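You operate a simulated robot arm through the tools that you are given. There is no shell and no other tool.

Carry out the task below with a simulated robot arm. There is one attempt and no reset: what you move stays moved.

## Task
Wash the oily white sole and lay it on the middle pegs.
Fine: lower it in the basket and run the tank till the oil is off; switch off and raise the basket again. Where these are worked on the way, their far stop is far enough and under half their travel is too little: wire basket.

Only the result counts: the job must be done as asked and must still hold three seconds after the hand-in. Knocking over, shifting, dropping, spilling or breaking anything else fails it.

## Robot
A 7-joint arm with a fingered hand, fixed in place. Base frame: the origin is at the foot of the arm, x ahead of it, y to its left, z up; the work surface is at about z = 0.86. Readings come in m, degrees, newtons and seconds.
Its first joint turns from -149.0 to 149.0 degrees. Payload 3.5 kg.
Tool frame: the origin (TCP) lies between the finger pads and is the grasp point; the fingertips stand 0.03 m ahead of it; z points along the fingers, y is the line along which they close. Largest opening 0.104 m; the body of the gripper starts 0.035 m behind the TCP. The gripper is a hand of 4 fingers: y runs from the thumb to the fingers, the wrist lies at [-0.015, -0.11, -0.186] in the tool frame.
Orientation is that of the tool frame in the base frame, as a unit quaternion [x, y, z, w]. With the fingers straight down and the wrist toward the robot, the tool's x, y and z point along [0, 1, 0], [1, 0, 0] and [0, 0, -1] of the base frame.

## Interface
- The arm moves only by the tool play_rows. Its argument "steps" is a list of rows, each a list of 6 numbers: the shift along the base's x, y, z in mm, then the turn, a rotation vector about the base's x, y, z in degrees. In form: [[x, y, z, ax, ay, az], ...]. A call has 1 to 20 rows; each row shifts and turns the commanded pose from where the row before left it. Rows are played at 5 a second. More than 0.05 m and 8.6 degrees between two rows, and nothing of the call is played. A pose out of reach is approached as far as the arm can. The call stops where the force on the tool passes 90 N (or 10 N more than at its start, if that is more) or the arm is blocked; 0.2 s more then pass. In this call time passes only in rows, and 0.2 s behind the last. The reply holds the time, the measured pose of the TCP, the force on the tool along the base axes, the opening and the grip force, in the units named above and with some noise, with the torque about the TCP (base axes, N m) and any sound that the robot's microphone picked up.
- Cameras (640 x 400 px; columns grow to the right, rows downward): "scene" is fixed at [0.3937, 0.6497, 1.5621]; the picture's right is [-0.96, -0.27, 0.00], its down [-0.09, 0.31, -0.95] and it looks along [0.26, -0.91, -0.32] (base axes); focal length 347 px, centre (320, 200). "wrist" rides on the gripper at [0.061, -0.092, -0.13] in the tool frame; the picture's right is [-0.81, 0.27, -0.52], its down [-0.53, -0.71, 0.46] and it looks along [-0.24, 0.64, 0.72] (tool axes); focal length 275 px, centre (320, 200). There is no depth. A picture from a camera that has moved, and an enlarged one, comes with that camera's place and axes in the base frame and with its lens. The place of the scene camera against the robot may be out by one fixed shift of up to 0.025 m in any direction.
- snapshot(camera): a new picture of that camera. No time passes.
- move_column(by): slides the trunk up (or, below 0, down) by that many m; the arm rides with it, the base frame stays. It gives what a move gives, with no picture.
- move_fingers(index, middle, ring, thumb_bend, thumb_turn): sets how far each is bent, from 0 (flat) to 1 (curled in); at 0.3 the hand is open as for a grip, at 0.7 the pads meet at the TCP. One left out holds its place. A second passes; each finger stops where it meets its share of the squeeze, and holds until it gets a number again. It is the only way to open and close the hand. It gives what a move gives, with no picture; readings hold the bend of each and the force on the fingers (four entries, about 0 where the hand has none), thumb and palm. thumb_turn goes from beside the hand (0) to across from the fingers (1), as for a grip.
- inspect(camera, box): a new picture of the part [left, top, right, bottom] of that camera's present view, enlarged. No time passes.
- hand_in(): hands the job in; it is judged then, once.

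Nothing tells you positions but the pictures and the camera data. Unless the task says otherwise, let go and move clear before handing in.

The tools are called as a command line: name --pt "numbers of a row" for each row, then --argument value for the rest, lists and objects as JSON in quotes. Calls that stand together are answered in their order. play_rows: Moves the arm, as the interface text tells. Its arguments: {"type":"object","properties":{"steps":{"type":"array","items":{"type":"array","items":{"type":"number"}}}},"required":["steps"]} The other tools are called the same way: move_column (by) slides the trunk up or down; move_fingers (index, middle, ring, thumb_bend, thumb_turn) moves the fingers one by one; snapshot (camera) takes a picture; inspect (camera, box) takes an enlarged picture of a part of a camera's view; hand_in () hands the job in.

At the start:

```text
t: 0.0
eef_pos: [0.7554, -0.2074, 1.4805]
tcp_rot: [0.708, 0.707, 0.0, 0.0]
ft_force: [0.3, 0.4, -0.3]
ft_torque: [-0.03, -0.01, -0.02]
finger_gap: 0.1037
grip_force: 0.1
shape: jaw
bend: [0.3, 0.3, 0.3, 0.3, 0.98]
finger forces: [0.1, 0.0, 0.0, 0.0, 0.0, 0.1]
trunk travel left (down, up): [-0.675, 0.035]
```

scene: 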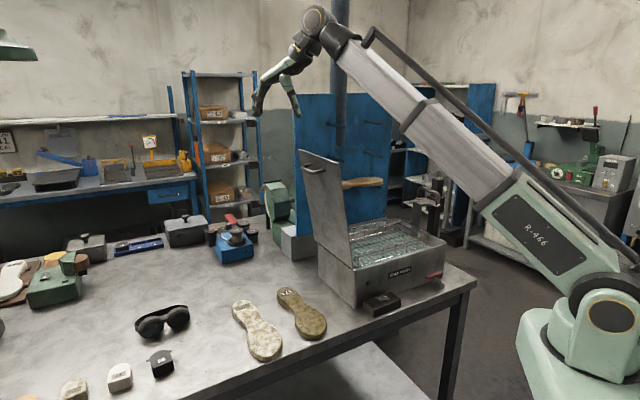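
wrist: 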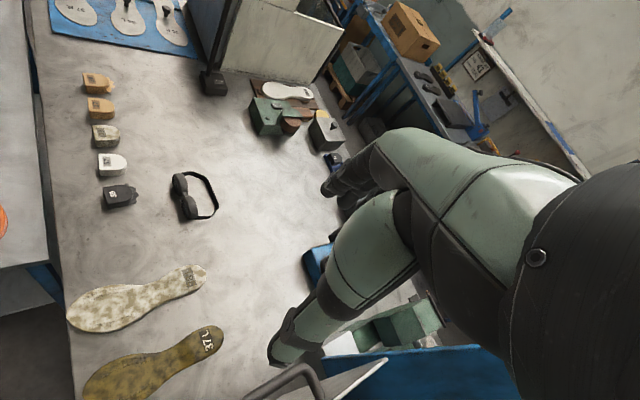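

I see a bench with an ultrasonic tank (lid open, wire basket inside), two oily soles (one whitish, one yellow-brown), and a blue board with pegs. I'll take closer looks first.

inspect --camera "scene" --box '[280, 140, 480, 320]'

inspect --camera "scene" --box '[200, 260, 360, 380]'

inspect --camera "scene" --box '[0, 220, 200, 400]'

inspect --camera "scene" --box '[260, 80, 420, 200]'

inspect --camera "wrist" --box '[40, 0, 360, 200]'

inspect --camera "wrist" --box '[40, 200, 360, 400]'

```text
2.22 times, centred on (380, 230) of scene
camera zoom: at [0.3937, 0.6497, 1.5621], right [-0.96, -0.27, 0.0], down [-0.09, 0.31, -0.95], along [0.26, -0.91, -0.32], focal length 771 px, centre (187, 133)
```

zoom: 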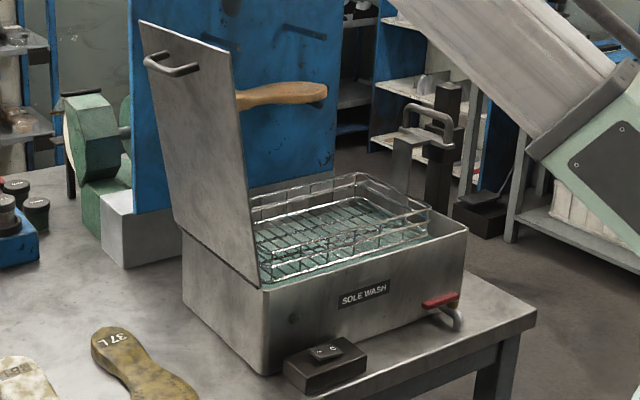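

```text
3.33 times, centred on (280, 320) of scene
camera zoom: at [0.3937, 0.6497, 1.5621], right [-0.96, -0.27, 0.0], down [-0.09, 0.31, -0.95], along [0.26, -0.91, -0.32], focal length 1157 px, centre (453, -200)
```

zoom: 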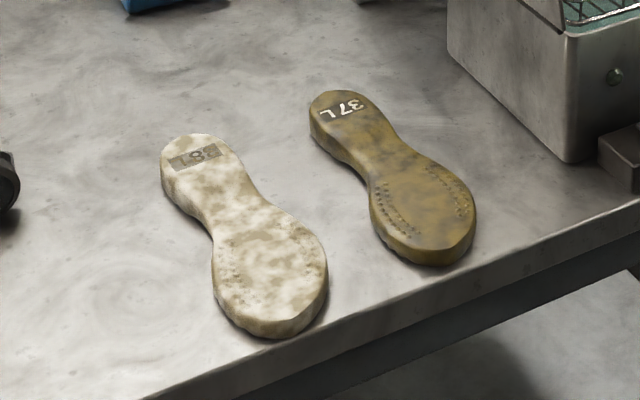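

```text
2.22 times, centred on (100, 310) of scene
camera zoom: at [0.3937, 0.6497, 1.5621], right [-0.96, -0.27, 0.0], down [-0.09, 0.31, -0.95], along [0.26, -0.91, -0.32], focal length 771 px, centre (809, -44)
```

zoom: 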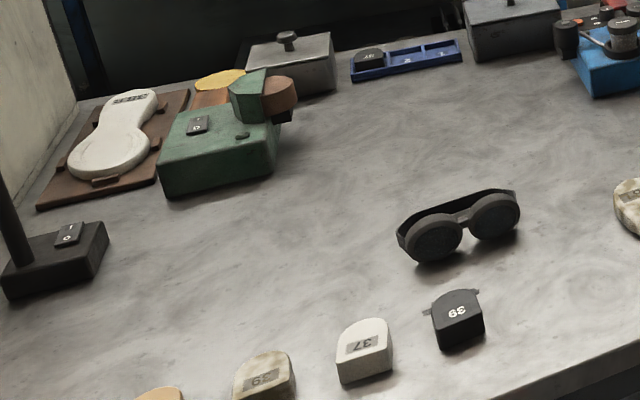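

```text
3.33 times, centred on (340, 140) of scene
camera zoom: at [0.3937, 0.6497, 1.5621], right [-0.96, -0.27, 0.0], down [-0.09, 0.31, -0.95], along [0.26, -0.91, -0.32], focal length 1157 px, centre (253, 400)
```

zoom: 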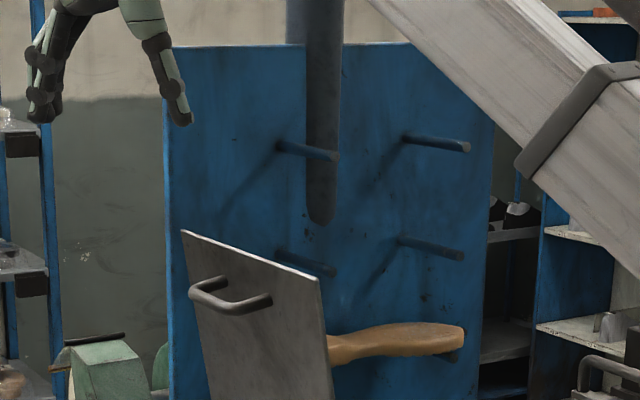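

```text
2.00 times, centred on (200, 100) of wrist
camera zoom: at [0.6638, -0.1457, 1.6106], right [0.27, -0.81, 0.52], down [-0.71, -0.53, -0.46], along [0.64, -0.24, -0.72], focal length 551 px, centre (560, 400)
```

zoom: 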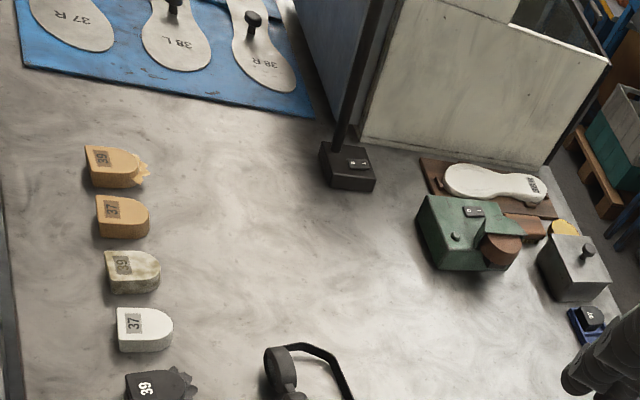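

```text
2.00 times, centred on (200, 300) of wrist
camera zoom: at [0.6638, -0.1457, 1.6106], right [0.27, -0.81, 0.52], down [-0.71, -0.53, -0.46], along [0.64, -0.24, -0.72], focal length 551 px, centre (560, 0)
```

zoom: 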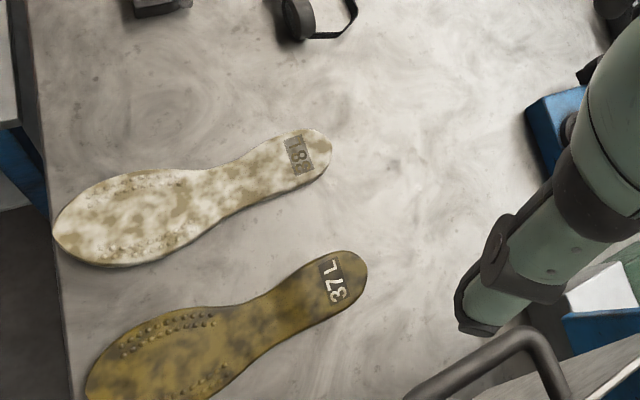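

The white sole (38 L?) lies lengthwise across the bench, the tank stands at its right with the basket raised, and the board with three rows of pegs stands behind the tank. The bench runs at about 45° to the base, so I'll turn the hand toward the tank to look at it.

play_rows --pt "-36 -30.5 0 0 0 -5.5" --pt "-36 -30.5 0 0 0 -5.5" --pt "-36 -30.5 0 0 0 -5.5" --pt "-36 -30.5 0 0 0 -5.5" --pt "-36 -30.5 0 0 0 -5.5" --pt "-36 -30.5 0 0 0 -5.5" --pt "-36 -30.5 0 0 0 -5.5" --pt "-36 -30.5 0 0 0 -5.5"

snapshot --camera "wrist"

snapshot --camera "scene"

```text
t: 1.8
eef_pos: [0.4669, -0.4517, 1.4814]
tcp_rot: [0.921, 0.39, 0.0, 0.0]
ft_force: [0.9, 0.7, -0.5]
ft_torque: [0.01, -0.01, 0.0]
finger_gap: 0.1038
grip_force: 0.0
shape: jaw
bend: [0.3, 0.3, 0.3, 0.3, 0.98]
finger forces: [0.0, 0.1, 0.0, 0.0, 0.1, 0.1]
trunk travel left (down, up): [-0.675, 0.035]
```

```text
taken
camera wrist: at [0.4431, -0.3437, 1.6116], right [-0.37, -0.77, 0.52], down [-0.88, 0.11, -0.46], along [0.29, -0.62, -0.72], focal length 275 px, centre (320, 200)
```

wrist: 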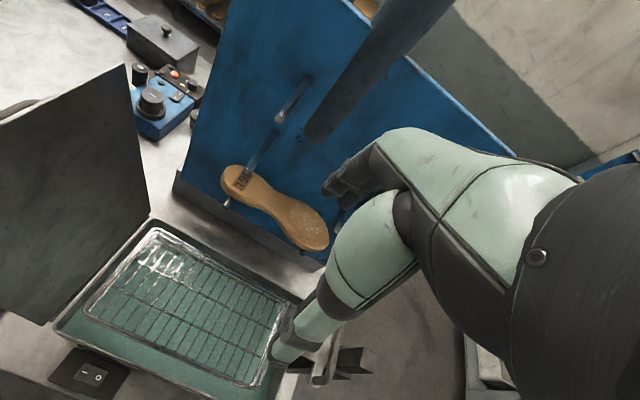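

```text
taken
```

scene: 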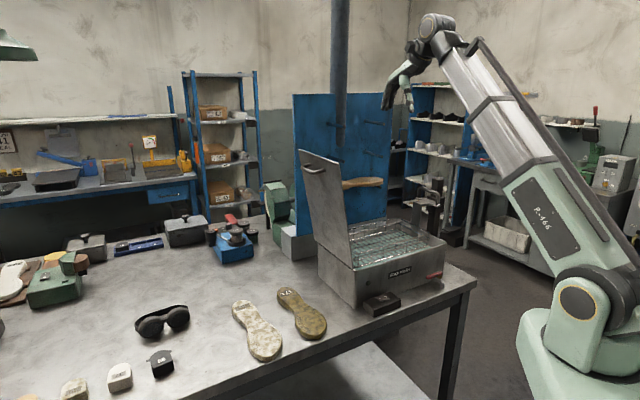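

inspect --camera "wrist" --box '[40, 200, 400, 400]'

inspect --camera "wrist" --box '[180, 40, 400, 260]'

inspect --camera "scene" --box '[280, 80, 440, 200]'

inspect --camera "scene" --box '[360, 160, 460, 280]'

play_rows --pt "-41 -18.4 0 0 0 0" --pt "-41 -18.4 0 0 0 0" --pt "-41 -18.4 0 0 0 0" --pt "-41 -18.4 0 0 0 0" --pt "-41 -18.4 0 0 0 0" --pt "-41 -18.4 0 0 0 0"

snapshot --camera "wrist"

```text
1.78 times, centred on (220, 300) of wrist
camera zoom: at [0.4431, -0.3437, 1.6116], right [-0.37, -0.77, 0.52], down [-0.88, 0.11, -0.46], along [0.29, -0.62, -0.72], focal length 489 px, centre (498, 22)
```

zoom: 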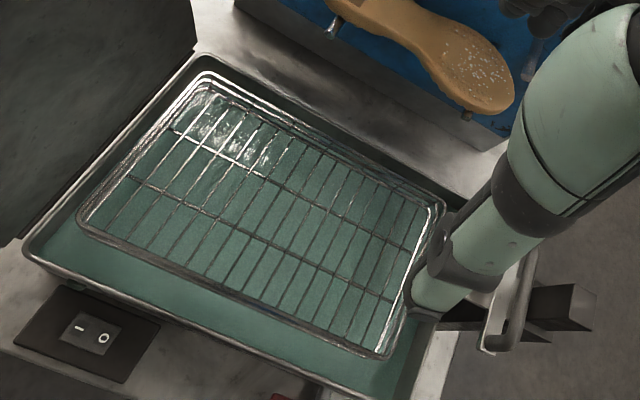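

```text
1.82 times, centred on (290, 150) of wrist
camera zoom: at [0.4431, -0.3437, 1.6116], right [-0.37, -0.77, 0.52], down [-0.88, 0.11, -0.46], along [0.29, -0.62, -0.72], focal length 500 px, centre (374, 291)
```

zoom: 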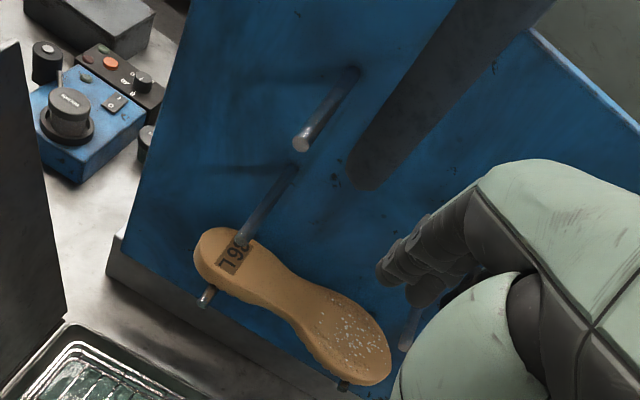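

```text
3.33 times, centred on (360, 140) of scene
camera zoom: at [0.3937, 0.6497, 1.5621], right [-0.96, -0.27, 0.0], down [-0.09, 0.31, -0.95], along [0.26, -0.91, -0.32], focal length 1157 px, centre (187, 400)
```

zoom: 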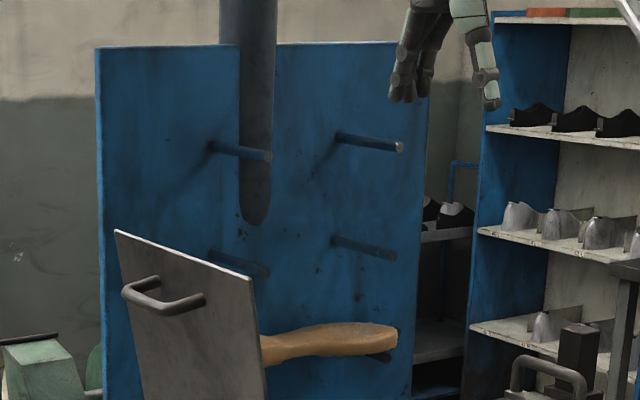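

```text
3.33 times, centred on (410, 220) of scene
camera zoom: at [0.3937, 0.6497, 1.5621], right [-0.96, -0.27, 0.0], down [-0.09, 0.31, -0.95], along [0.26, -0.91, -0.32], focal length 1157 px, centre (20, 133)
```

zoom: 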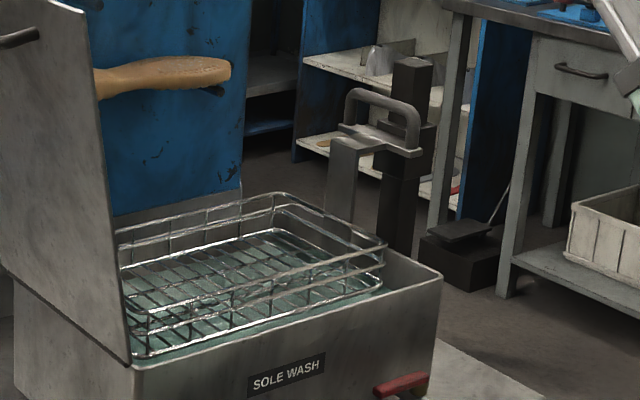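

```text
t: 3.2
eef_pos: [0.2218, -0.5624, 1.4795]
tcp_rot: [0.921, 0.39, 0.0, 0.0]
ft_force: [-0.6, -0.6, -0.2]
ft_torque: [-0.02, 0.02, -0.01]
finger_gap: 0.1037
grip_force: 0.2
shape: jaw
bend: [0.3, 0.3, 0.3, 0.3, 0.98]
finger forces: [0.0, 0.0, 0.0, 0.1, 0.1, 0.0]
trunk travel left (down, up): [-0.675, 0.035]
```

```text
taken
camera wrist: at [0.1981, -0.4551, 1.6105], right [-0.37, -0.77, 0.52], down [-0.88, 0.11, -0.46], along [0.29, -0.62, -0.72], focal length 275 px, centre (320, 200)
```

wrist: 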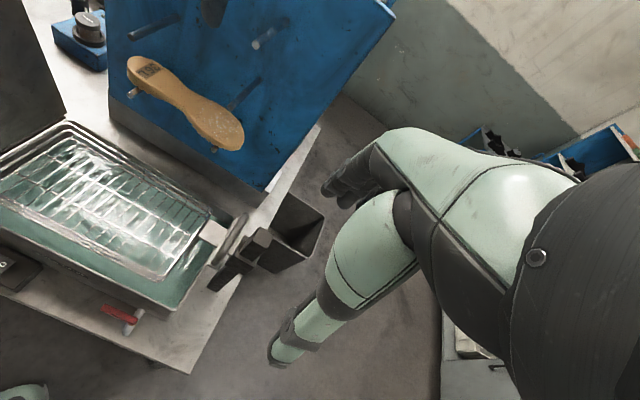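

inspect --camera "wrist" --box '[140, 180, 340, 320]'

inspect --camera "wrist" --box '[100, 0, 340, 180]'

inspect --camera "wrist" --box '[0, 120, 200, 320]'

```text
2.86 times, centred on (240, 250) of wrist
camera zoom: at [0.1981, -0.4551, 1.6105], right [-0.37, -0.77, 0.52], down [-0.88, 0.11, -0.46], along [0.29, -0.62, -0.72], focal length 786 px, centre (549, 57)
```

zoom: 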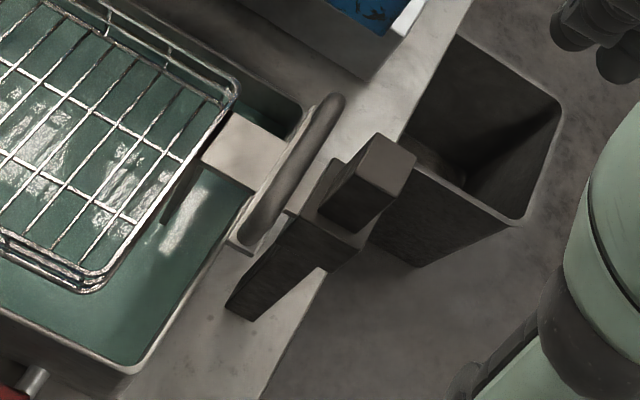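

```text
2.22 times, centred on (220, 90) of wrist
camera zoom: at [0.1981, -0.4551, 1.6105], right [-0.37, -0.77, 0.52], down [-0.88, 0.11, -0.46], along [0.29, -0.62, -0.72], focal length 612 px, centre (542, 444)
```

zoom: 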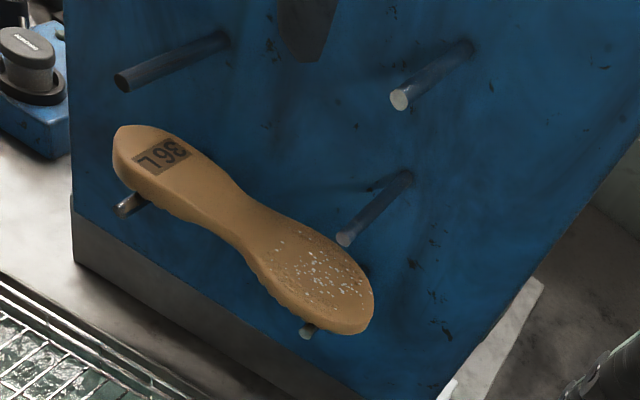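

```text
2.00 times, centred on (100, 220) of wrist
camera zoom: at [0.1981, -0.4551, 1.6105], right [-0.37, -0.77, 0.52], down [-0.88, 0.11, -0.46], along [0.29, -0.62, -0.72], focal length 551 px, centre (760, 160)
```

zoom: 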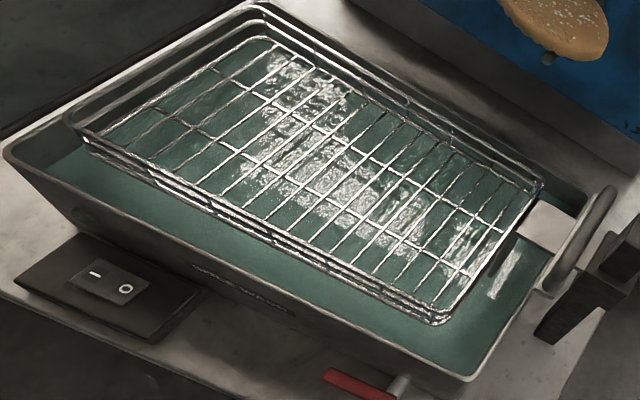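

The basket's D-shaped handle sits at the tank's right end in front of a black guide post; the bar runs across the bench direction. I'll go lower to look at the gap between bar and post.

play_rows --pt "-11.5 -1.6 -40 0 0 0" --pt "-11.5 -1.6 -40 0 0 0" --pt "-11.5 -1.6 -40 0 0 0" --pt "-11.5 -1.6 -40 0 0 0" --pt "-11.5 -1.6 -40 0 0 0" --pt "-11.5 -1.6 -40 0 0 0" --pt "-11.5 -1.6 -40 0 0 0"

snapshot --camera "wrist"

snapshot --camera "scene"

```text
t: 4.8
eef_pos: [0.142, -0.5722, 1.1996]
tcp_rot: [0.921, 0.391, 0.001, 0.0]
ft_force: [0.5, -0.3, -0.6]
ft_torque: [0.01, 0.01, -0.02]
finger_gap: 0.1037
grip_force: 0.0
shape: jaw
bend: [0.3, 0.3, 0.3, 0.3, 0.98]
finger forces: [0.1, 0.0, 0.0, 0.0, 0.0, 0.1]
trunk travel left (down, up): [-0.675, 0.035]
```

```text
taken
camera wrist: at [0.1177, -0.464, 1.3299], right [-0.37, -0.77, 0.52], down [-0.88, 0.11, -0.46], along [0.29, -0.62, -0.72], focal length 275 px, centre (320, 200)
```

wrist: 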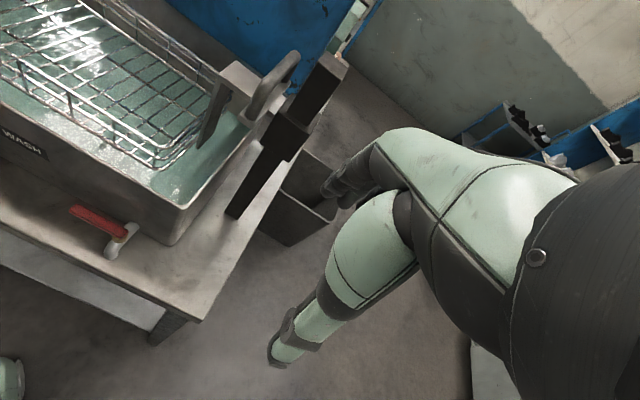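

```text
taken
```

scene: 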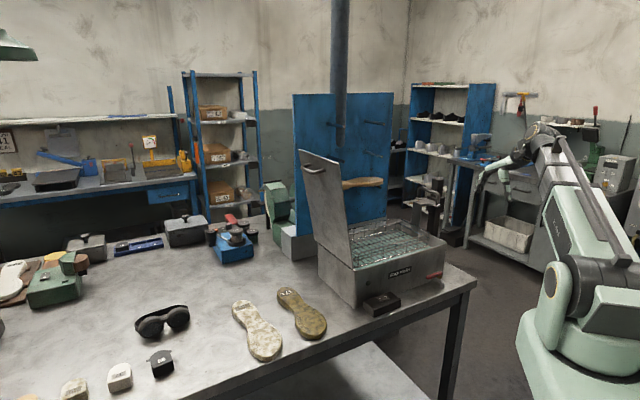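

inspect --camera "wrist" --box '[160, 20, 380, 240]'

inspect --camera "wrist" --box '[210, 30, 360, 130]'

inspect --camera "scene" --box '[400, 160, 470, 230]'

inspect --camera "scene" --box '[460, 100, 600, 240]'

```text
1.82 times, centred on (270, 130) of wrist
camera zoom: at [0.1177, -0.464, 1.3299], right [-0.37, -0.77, 0.52], down [-0.88, 0.11, -0.46], along [0.29, -0.62, -0.72], focal length 500 px, centre (411, 327)
```

zoom: 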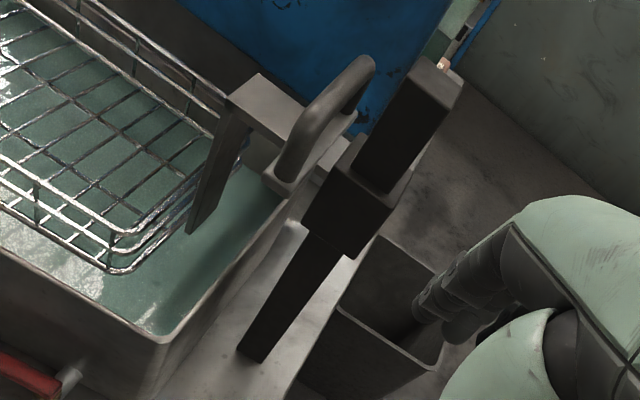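

```text
4.00 times, centred on (285, 80) of wrist
camera zoom: at [0.1177, -0.464, 1.3299], right [-0.37, -0.77, 0.52], down [-0.88, 0.11, -0.46], along [0.29, -0.62, -0.72], focal length 1101 px, centre (460, 680)
```

zoom: 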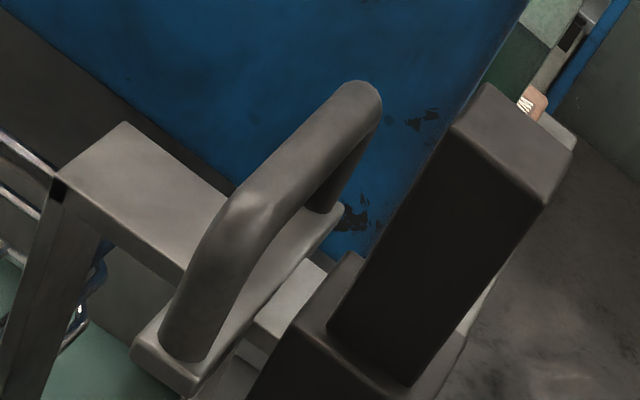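

```text
5.71 times, centred on (435, 195) of scene
camera zoom: at [0.3937, 0.6497, 1.5621], right [-0.96, -0.27, 0.0], down [-0.09, 0.31, -0.95], along [0.26, -0.91, -0.32], focal length 1983 px, centre (-337, 229)
```

zoom: 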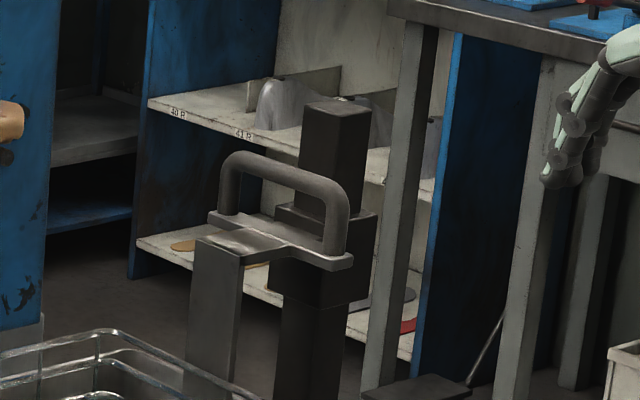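

```text
2.86 times, centred on (530, 170) of scene
camera zoom: at [0.3937, 0.6497, 1.5621], right [-0.96, -0.27, 0.0], down [-0.09, 0.31, -0.95], along [0.26, -0.91, -0.32], focal length 992 px, centre (-280, 286)
```

zoom: 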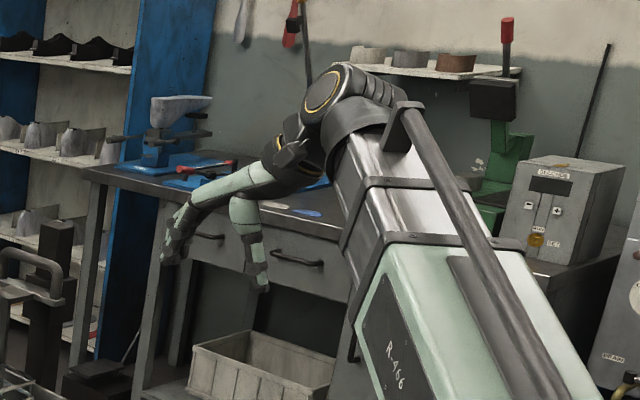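

The handle bar stands about 2–3 cm in front of the post, so I plan to grip it with the hand tilted in from the tank side. Next I look at the pegs and the hanging pipe in front of the board.

play_rows --pt "22.8 23.6 30 -4.17 -4.32 0" --pt "22.8 23.6 30 -4.17 -4.32 0" --pt "22.8 23.6 30 -4.17 -4.32 0" --pt "22.8 23.6 30 -4.17 -4.32 0" --pt "22.8 23.6 30 -4.17 -4.32 0"

snapshot --camera "wrist"

inspect --camera "wrist" --box '[100, 0, 340, 200]'

```text
t: 6.0
eef_pos: [0.2569, -0.4521, 1.3513]
tcp_rot: [0.889, 0.377, 0.101, 0.239]
ft_force: [-0.2, -0.4, -0.2]
ft_torque: [0.0, 0.02, 0.03]
finger_gap: 0.1036
grip_force: 0.1
shape: jaw
bend: [0.3, 0.3, 0.3, 0.3, 0.98]
finger forces: [0.1, 0.1, 0.0, 0.1, 0.1, 0.0]
trunk travel left (down, up): [-0.675, 0.035]
```

```text
taken
camera wrist: at [0.1947, -0.3075, 1.4196], right [-0.58, -0.57, 0.59], down [-0.65, -0.11, -0.75], along [0.49, -0.82, -0.3], focal length 275 px, centre (320, 200)
```

wrist: 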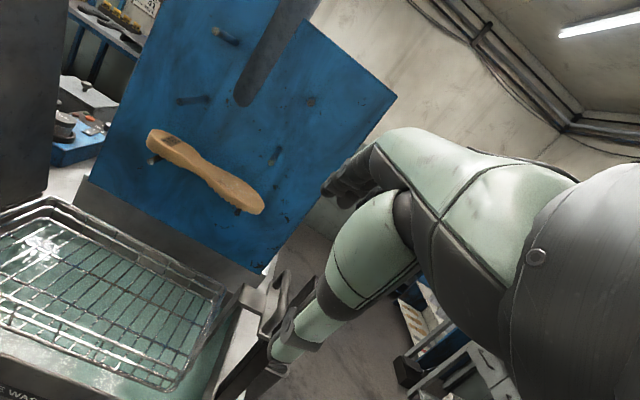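

```text
2.00 times, centred on (220, 100) of wrist
camera zoom: at [0.1947, -0.3075, 1.4196], right [-0.58, -0.57, 0.59], down [-0.65, -0.11, -0.75], along [0.49, -0.82, -0.3], focal length 551 px, centre (520, 400)
```

zoom: 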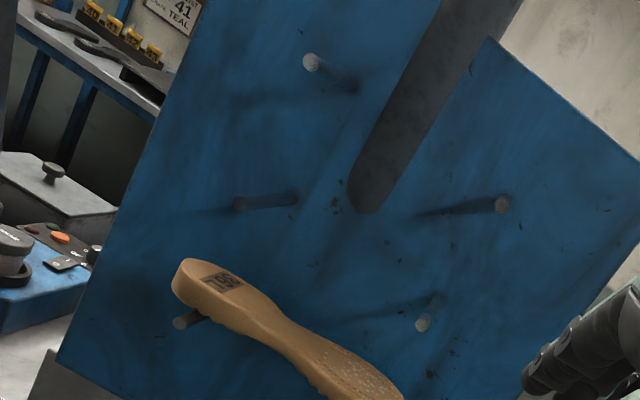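

The pegs run out from the board (middle row at about z 1.28), with a pipe hanging between the upper pegs. Now I raise the arm, level the hand, and carry it over the lid to look at the white sole from above.

play_rows --pt "0 0 30 4.17 4.32 0" --pt "0 0 30 4.17 4.32 0" --pt "0 0 30 4.17 4.32 0" --pt "0 0 30 4.17 4.32 0" --pt "0 0 30 4.17 4.32 0"

play_rows --pt "42.6 14.1 0 0 0 7.5" --pt "42.6 14.1 0 0 0 7.5" --pt "42.6 14.1 0 0 0 7.5" --pt "42.6 14.1 0 0 0 7.5" --pt "42.6 14.1 0 0 0 7.5" --pt "42.6 14.1 0 0 0 7.5" --pt "42.6 14.1 0 0 0 7.5" --pt "42.6 14.1 0 0 0 7.5" --pt "42.6 14.1 0 0 0 7.5" --pt "42.6 14.1 0 0 0 7.5" --pt "42.6 14.1 0 0 0 7.5" --pt "42.6 14.1 0 0 0 7.5" --pt "0 0 -45 0 0 0" --pt "0 0 -45 0 0 0" --pt "0 0 -40 0 0 0"

snapshot --camera "wrist"

snapshot --camera "scene"

```text
t: 7.2
eef_pos: [0.2619, -0.477, 1.4818]
tcp_rot: [0.92, 0.391, 0.0, -0.001]
ft_force: [-0.5, -0.7, 0.0]
ft_torque: [-0.03, 0.0, 0.01]
finger_gap: 0.1041
grip_force: 0.1
shape: jaw
bend: [0.3, 0.3, 0.3, 0.3, 0.98]
finger forces: [0.0, 0.1, 0.1, 0.0, 0.0, 0.0]
out of reach, approached as far as the arm can: row 4, 5
trunk travel left (down, up): [-0.675, 0.035]
```

```text
t: 10.4
eef_pos: [0.7478, -0.2969, 1.3365]
tcp_rot: [0.375, 0.927, 0.0, 0.0]
ft_force: [-6.1, -6.6, 18.2]
ft_torque: [-0.69, 0.68, 0.03]
finger_gap: 0.1038
grip_force: 0.3
shape: jaw
bend: [0.3, 0.3, 0.3, 0.19, 0.97]
finger forces: [0.0, 0.0, 0.1, 0.0, 16.0, 0.0]
out of reach, approached as far as the arm can: row 12
trunk travel left (down, up): [-0.675, 0.035]
```

```text
taken
camera wrist: at [0.6388, -0.3188, 1.4665], right [0.77, -0.37, 0.52], down [-0.11, -0.88, -0.45], along [0.63, 0.29, -0.72], focal length 275 px, centre (320, 200)
```

wrist: 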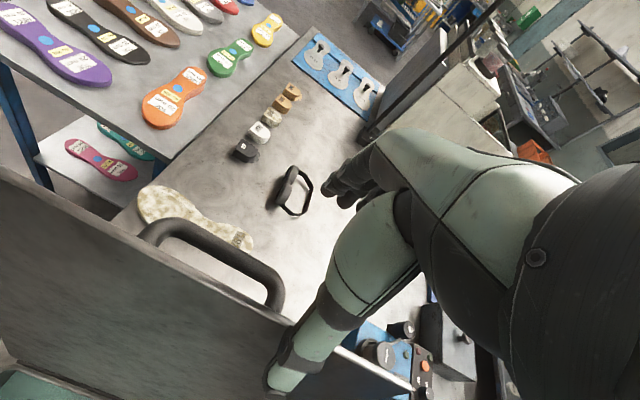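

```text
taken
```

scene: 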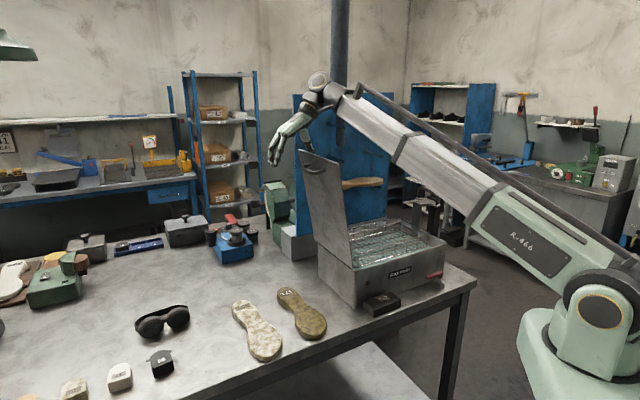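

The thumb has come down on the lid's top edge (16 N), so I back straight up at once and then check the lid.

play_rows --pt "0 0 30 0 0 0" --pt "0 0 40 0 0 0" --pt "0 0 40 0 0 0"

inspect --camera "scene" --box '[270, 100, 470, 320]'

snapshot --camera "wrist"

```text
t: 11.2
eef_pos: [0.7495, -0.2923, 1.4444]
tcp_rot: [0.374, 0.927, 0.0, 0.001]
ft_force: [-0.3, 0.3, 0.0]
ft_torque: [-0.05, 0.02, -0.01]
finger_gap: 0.1038
grip_force: 0.1
shape: jaw
bend: [0.3, 0.3, 0.3, 0.3, 0.97]
finger forces: [0.0, 0.0, 0.0, 0.1, 0.0, 0.0]
trunk travel left (down, up): [-0.675, 0.035]
```

```text
1.82 times, centred on (370, 210) of scene
camera zoom: at [0.3937, 0.6497, 1.5621], right [-0.96, -0.27, 0.0], down [-0.09, 0.31, -0.95], along [0.26, -0.91, -0.32], focal length 631 px, centre (229, 182)
```

zoom: 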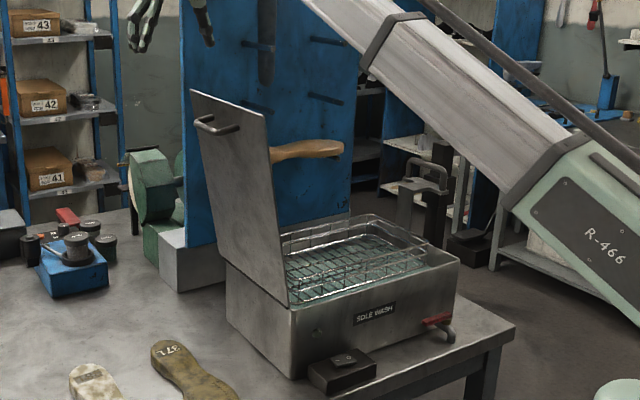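

```text
taken
camera wrist: at [0.6419, -0.3149, 1.5744], right [0.77, -0.37, 0.52], down [-0.11, -0.88, -0.46], along [0.62, 0.29, -0.72], focal length 275 px, centre (320, 200)
```

wrist: 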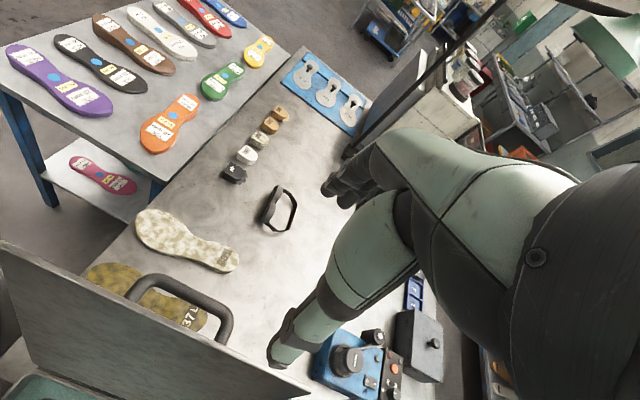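

The lid is where it was. From this height the white sole is fully visible; I zoom in to fix its outline.

inspect --camera "wrist" --box '[100, 180, 280, 300]'

```text
3.33 times, centred on (190, 240) of wrist
camera zoom: at [0.6419, -0.3149, 1.5744], right [0.77, -0.37, 0.52], down [-0.11, -0.88, -0.46], along [0.62, 0.29, -0.72], focal length 918 px, centre (753, 67)
```

zoom: 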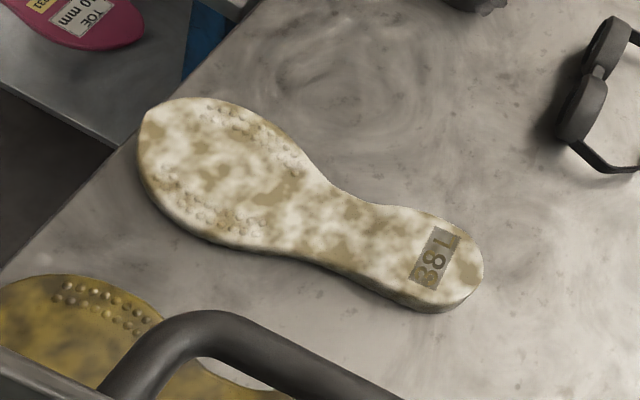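

play_rows --pt "12.3 35.5 0 0 0 0" --pt "12.3 35.5 0 0 0 0" --pt "12.3 35.5 0 0 0 0" --pt "12.3 35.5 0 0 0 0" --pt "12.3 35.5 0 0 0 0" --pt "0 0 -45 0 0 0" --pt "0 0 -45 0 0 0" --pt "0 0 -45 0 0 0" --pt "0 0 -45 0 0 0" --pt "0 0 -45 0 0 0" --pt "0 0 -45 0 0 0" --pt "0 0 -45 0 0 0" --pt "0 0 -45 0 0 0" --pt "0 0 -45 0 0 0" --pt "0 0 -45 0 0 0"

snapshot --camera "wrist"

snapshot --camera "scene"

inspect --camera "scene" --box '[180, 200, 360, 380]'

```text
t: 14.4
eef_pos: [0.813, -0.1198, 0.9924]
tcp_rot: [0.376, 0.927, 0.0, 0.0]
ft_force: [1.0, 0.7, 0.1]
ft_torque: [-0.01, 0.0, 0.0]
finger_gap: 0.104
grip_force: 0.0
shape: jaw
bend: [0.3, 0.3, 0.3, 0.3, 0.97]
finger forces: [0.0, 0.1, 0.0, 0.1, 0.1, 0.0]
trunk travel left (down, up): [-0.675, 0.035]
```

```text
taken
camera wrist: at [0.705, -0.1419, 1.1224], right [0.77, -0.37, 0.52], down [-0.11, -0.88, -0.46], along [0.62, 0.29, -0.72], focal length 275 px, centre (320, 200)
```

wrist: 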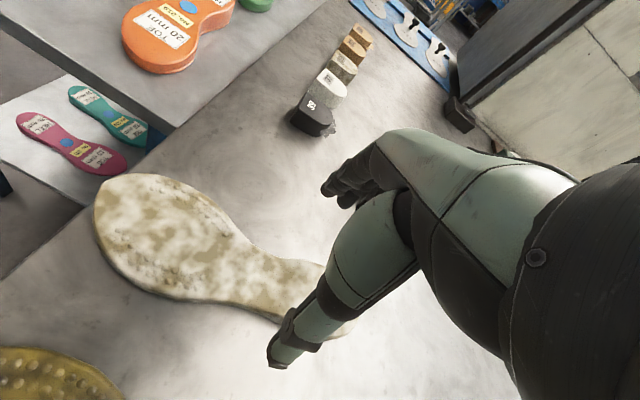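

```text
taken
```

scene: 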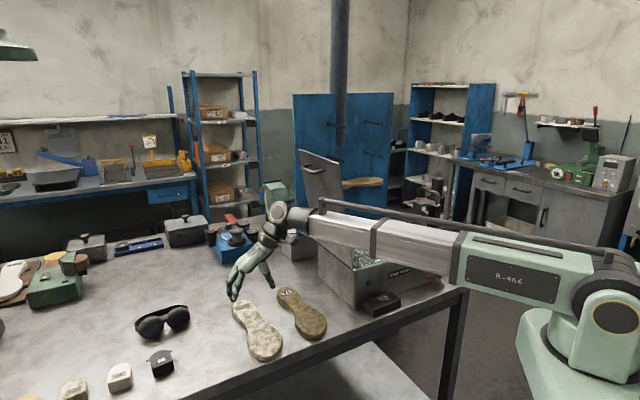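

```text
2.22 times, centred on (270, 290) of scene
camera zoom: at [0.3937, 0.6497, 1.5621], right [-0.96, -0.27, 0.0], down [-0.09, 0.31, -0.95], along [0.26, -0.91, -0.32], focal length 771 px, centre (431, 0)
```

zoom: 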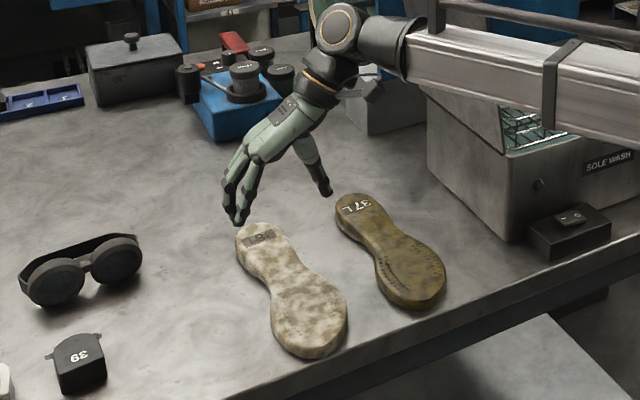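

play_rows --pt "-3 4 -40 0 0 0" --pt "0 0 -35 0 0 0" --pt "0 0 -12 0 0 0" --pt "0 0 -6 0 0 0"

inspect --camera "scene" --box '[200, 240, 320, 370]'

snapshot --camera "wrist"

```text
t: 15.4
eef_pos: [0.8085, -0.1117, 0.9001]
tcp_rot: [0.374, 0.927, 0.0, 0.001]
ft_force: [0.5, -0.4, 0.7]
ft_torque: [0.0, 0.0, 0.03]
finger_gap: 0.104
grip_force: 0.1
shape: jaw
bend: [0.3, 0.3, 0.3, 0.3, 0.97]
finger forces: [0.0, 0.0, 0.1, 0.0, 0.0, 0.1]
trunk travel left (down, up): [-0.675, 0.035]
```

```text
3.08 times, centred on (260, 305) of scene
camera zoom: at [0.3937, 0.6497, 1.5621], right [-0.96, -0.27, 0.0], down [-0.09, 0.31, -0.95], along [0.26, -0.91, -0.32], focal length 1068 px, centre (505, -123)
```

zoom: 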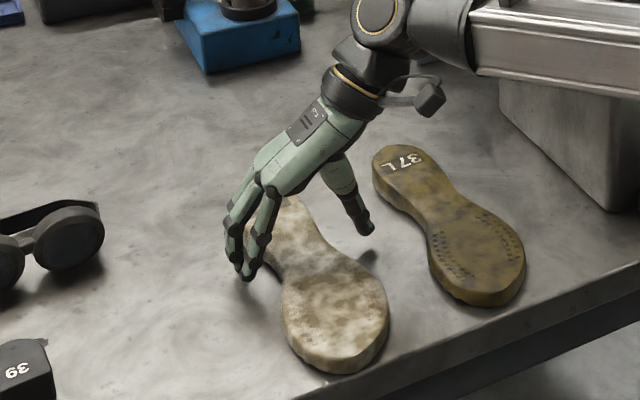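

```text
taken
camera wrist: at [0.7004, -0.1353, 1.0307], right [0.77, -0.37, 0.52], down [-0.11, -0.88, -0.46], along [0.62, 0.29, -0.72], focal length 275 px, centre (320, 200)
```

wrist: 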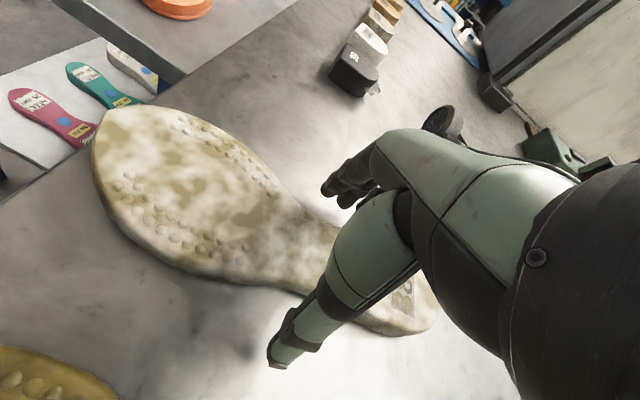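

play_rows --pt "0 0 -4 0 0 0" --pt "0 0 -3 0 0 0"

move_fingers --index 0.7 --middle 0.7 --ring 0.7 --thumb_bend 0.7

inspect --camera "scene" --box '[200, 240, 320, 370]'

```text
t: 16.0
eef_pos: [0.8097, -0.113, 0.8946]
tcp_rot: [0.375, 0.927, 0.0, 0.0]
ft_force: [0.0, 0.5, -0.3]
ft_torque: [0.0, -0.02, -0.01]
finger_gap: 0.1036
grip_force: 0.1
shape: jaw
bend: [0.3, 0.3, 0.3, 0.3, 0.97]
finger forces: [0.1, 0.0, 0.0, 0.0, 0.0, 0.1]
trunk travel left (down, up): [-0.675, 0.035]
```

```text
t: 17.0
eef_pos: [0.809, -0.1117, 0.8947]
tcp_rot: [0.375, 0.927, 0.001, 0.0]
ft_force: [1.5, 2.2, 4.4]
ft_torque: [0.12, -0.2, 0.02]
finger_gap: 0.0552
grip_force: 23.3
shape: fingers
bend: [0.58, 0.62, 0.61, 0.46, 0.93]
finger forces: [8.2, 11.7, 6.2, 0.0, 19.6, 0.0]
trunk travel left (down, up): [-0.675, 0.035]
```

```text
3.08 times, centred on (260, 305) of scene
camera zoom: at [0.3937, 0.6497, 1.5621], right [-0.96, -0.27, 0.0], down [-0.09, 0.31, -0.95], along [0.26, -0.91, -0.32], focal length 1068 px, centre (505, -123)
```

zoom: 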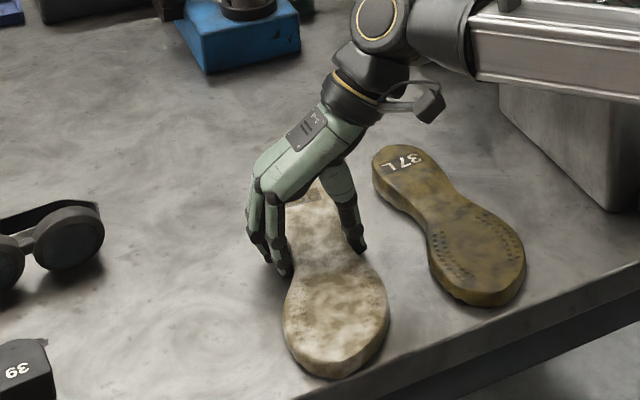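

The hand holds the waist of the sole (55 mm, about 23 N). I lift it a little to check the grip.

play_rows --pt "0 0 10 0 0 0" --pt "0 0 15 0 0 0" --pt "0 0 20 0 0 0" --pt "0 0 20 0 0 0"

inspect --camera "scene" --box '[200, 240, 320, 370]'

snapshot --camera "wrist"

```text
t: 18.0
eef_pos: [0.8098, -0.1142, 0.9598]
tcp_rot: [0.375, 0.927, 0.001, 0.0]
ft_force: [-0.4, 0.2, -1.3]
ft_torque: [0.0, -0.02, -0.02]
finger_gap: 0.0553
grip_force: 20.4
shape: fingers
bend: [0.58, 0.63, 0.62, 0.46, 0.93]
finger forces: [8.0, 6.7, 6.1, 0.0, 19.8, 0.0]
trunk travel left (down, up): [-0.675, 0.035]
```

```text
3.08 times, centred on (260, 305) of scene
camera zoom: at [0.3937, 0.6497, 1.5621], right [-0.96, -0.27, 0.0], down [-0.09, 0.31, -0.95], along [0.26, -0.91, -0.32], focal length 1068 px, centre (505, -123)
```

zoom: 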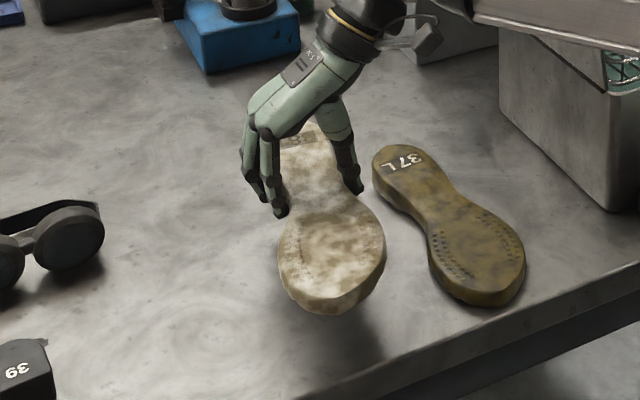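

```text
taken
camera wrist: at [0.7022, -0.1368, 1.0896], right [0.77, -0.37, 0.52], down [-0.11, -0.88, -0.45], along [0.62, 0.29, -0.72], focal length 275 px, centre (320, 200)
```

wrist: 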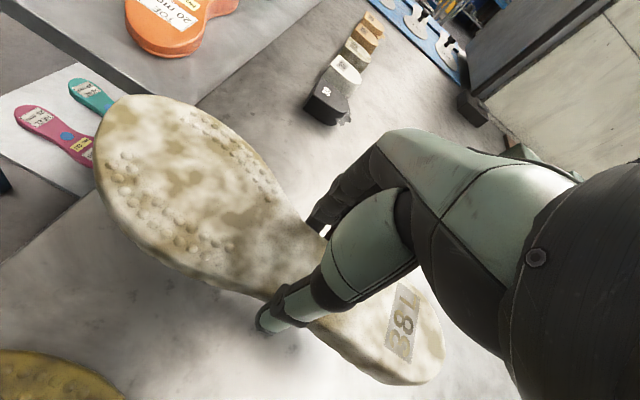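

The sole is held well. I raise it clear of the lid, swing it over the tank while turning the hand 90°, and look before lowering.

play_rows --pt "0 0 44.5 0 0 0" --pt "0 0 44.5 0 0 0" --pt "0 0 44.5 0 0 0" --pt "0 0 44.5 0 0 0" --pt "0 0 44.5 0 0 0" --pt "0 0 44.5 0 0 0" --pt "0 0 44.5 0 0 0" --pt "0 0 44.5 0 0 0" --pt "0 0 44.5 0 0 0" --pt "0 0 44.5 0 0 0" --pt "0 0 44.5 0 0 0"

play_rows --pt "-27.5 -30.5 0 0 0 -7.5" --pt "-27.5 -30.5 0 0 0 -7.5" --pt "-27.5 -30.5 0 0 0 -7.5" --pt "-27.5 -30.5 0 0 0 -7.5" --pt "-27.5 -30.5 0 0 0 -7.5" --pt "-27.5 -30.5 0 0 0 -7.5" --pt "-27.5 -30.5 0 0 0 -7.5" --pt "-27.5 -30.5 0 0 0 -7.5" --pt "-27.5 -30.5 0 0 0 -7.5" --pt "-27.5 -30.5 0 0 0 -7.5" --pt "-27.5 -30.5 0 0 0 -7.5" --pt "-27.5 -30.5 0 0 0 -7.5"

snapshot --camera "wrist"

snapshot --camera "scene"

```text
t: 20.4
eef_pos: [0.8096, -0.1114, 1.4513]
tcp_rot: [0.374, 0.927, 0.0, 0.0]
ft_force: [0.3, -0.5, -1.5]
ft_torque: [-0.03, -0.05, -0.01]
finger_gap: 0.0549
grip_force: 20.3
shape: fingers
bend: [0.58, 0.63, 0.62, 0.46, 0.93]
finger forces: [8.0, 6.5, 6.1, 0.1, 19.6, 0.0]
trunk travel left (down, up): [-0.675, 0.035]
```

```text
t: 23.0
eef_pos: [0.4793, -0.4792, 1.4495]
tcp_rot: [0.921, 0.39, 0.0, 0.0]
ft_force: [-0.1, -0.4, -2.5]
ft_torque: [-0.05, 0.02, -0.02]
finger_gap: 0.0551
grip_force: 20.1
shape: fingers
bend: [0.58, 0.63, 0.62, 0.46, 0.93]
finger forces: [8.3, 6.1, 6.2, 0.1, 19.5, 0.0]
trunk travel left (down, up): [-0.675, 0.035]
```

```text
taken
camera wrist: at [0.4552, -0.3707, 1.5794], right [-0.37, -0.77, 0.52], down [-0.88, 0.11, -0.46], along [0.29, -0.62, -0.72], focal length 275 px, centre (320, 200)
```

wrist: 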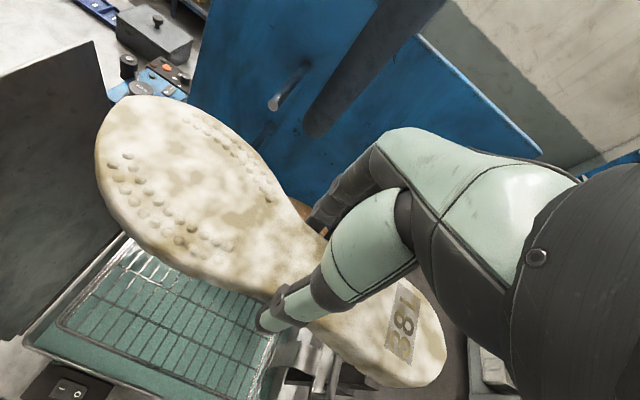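

```text
taken
```

scene: 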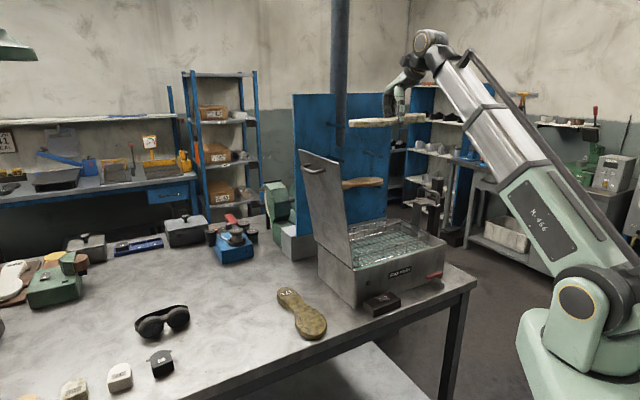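

play_rows --pt "0 0 -45 0 0 0" --pt "0 0 -45 0 0 0" --pt "0 0 -45 0 0 0" --pt "0 0 -45 0 0 0" --pt "0 0 -45 0 0 0" --pt "0 0 -45 0 0 0" --pt "0 0 -45 0 0 0"

snapshot --camera "wrist"

inspect --camera "scene" --box '[290, 140, 470, 320]'

```text
t: 24.6
eef_pos: [0.4777, -0.4798, 1.1313]
tcp_rot: [0.92, 0.391, 0.0, -0.001]
ft_force: [-0.3, 0.9, -1.5]
ft_torque: [-0.05, 0.02, 0.01]
finger_gap: 0.0549
grip_force: 20.1
shape: fingers
bend: [0.58, 0.63, 0.62, 0.46, 0.93]
finger forces: [8.2, 6.1, 6.1, 0.0, 19.3, 0.1]
trunk travel left (down, up): [-0.675, 0.035]
```

```text
taken
camera wrist: at [0.4549, -0.371, 1.2617], right [-0.37, -0.77, 0.52], down [-0.88, 0.11, -0.46], along [0.29, -0.62, -0.72], focal length 275 px, centre (320, 200)
```

wrist: 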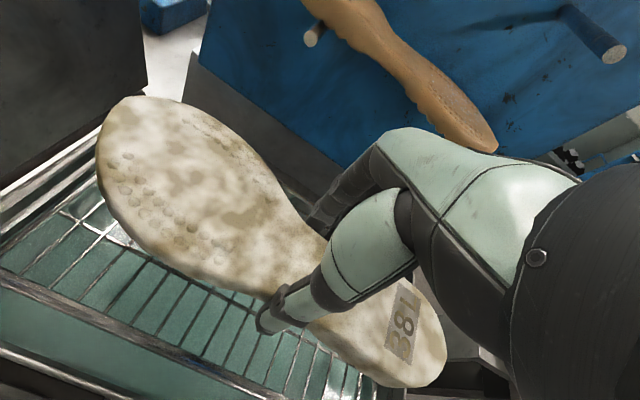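

```text
2.22 times, centred on (380, 230) of scene
camera zoom: at [0.3937, 0.6497, 1.5621], right [-0.96, -0.27, 0.0], down [-0.09, 0.31, -0.95], along [0.26, -0.91, -0.32], focal length 771 px, centre (187, 133)
```

zoom: 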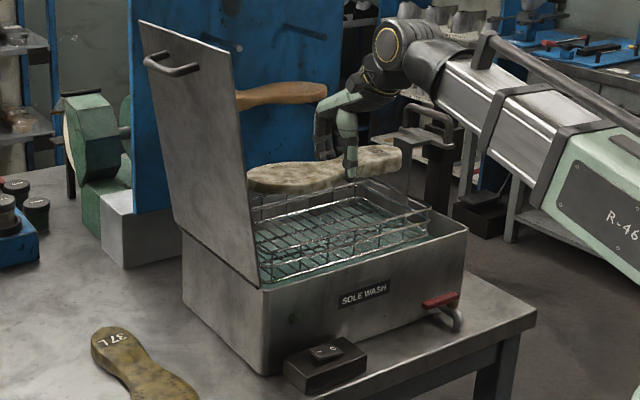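

play_rows --pt "0 0 -25 0 0 0" --pt "0 0 -25 0 0 0" --pt "0 0 -15 0 0 0"

inspect --camera "scene" --box '[330, 180, 450, 290]'

snapshot --camera "wrist"

```text
t: 25.4
eef_pos: [0.4782, -0.4792, 1.0671]
tcp_rot: [0.921, 0.39, 0.0, -0.001]
ft_force: [-0.6, -0.4, -1.4]
ft_torque: [-0.02, 0.05, 0.0]
finger_gap: 0.0551
grip_force: 19.7
shape: fingers
bend: [0.58, 0.63, 0.62, 0.46, 0.93]
finger forces: [8.1, 6.1, 6.2, 0.0, 19.3, 0.0]
trunk travel left (down, up): [-0.675, 0.035]
```

```text
3.64 times, centred on (390, 235) of scene
camera zoom: at [0.3937, 0.6497, 1.5621], right [-0.96, -0.27, 0.0], down [-0.09, 0.31, -0.95], along [0.26, -0.91, -0.32], focal length 1262 px, centre (66, 73)
```

zoom: 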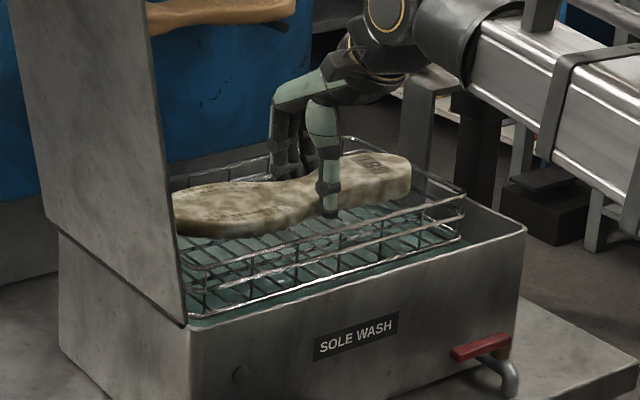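

```text
taken
camera wrist: at [0.4552, -0.3705, 1.1973], right [-0.37, -0.77, 0.52], down [-0.88, 0.11, -0.46], along [0.29, -0.62, -0.72], focal length 275 px, centre (320, 200)
```

wrist: 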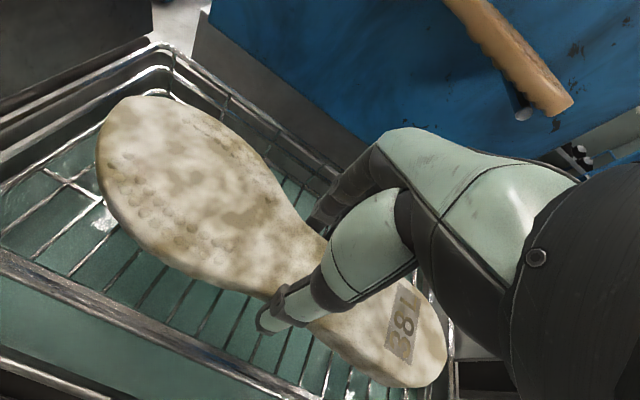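

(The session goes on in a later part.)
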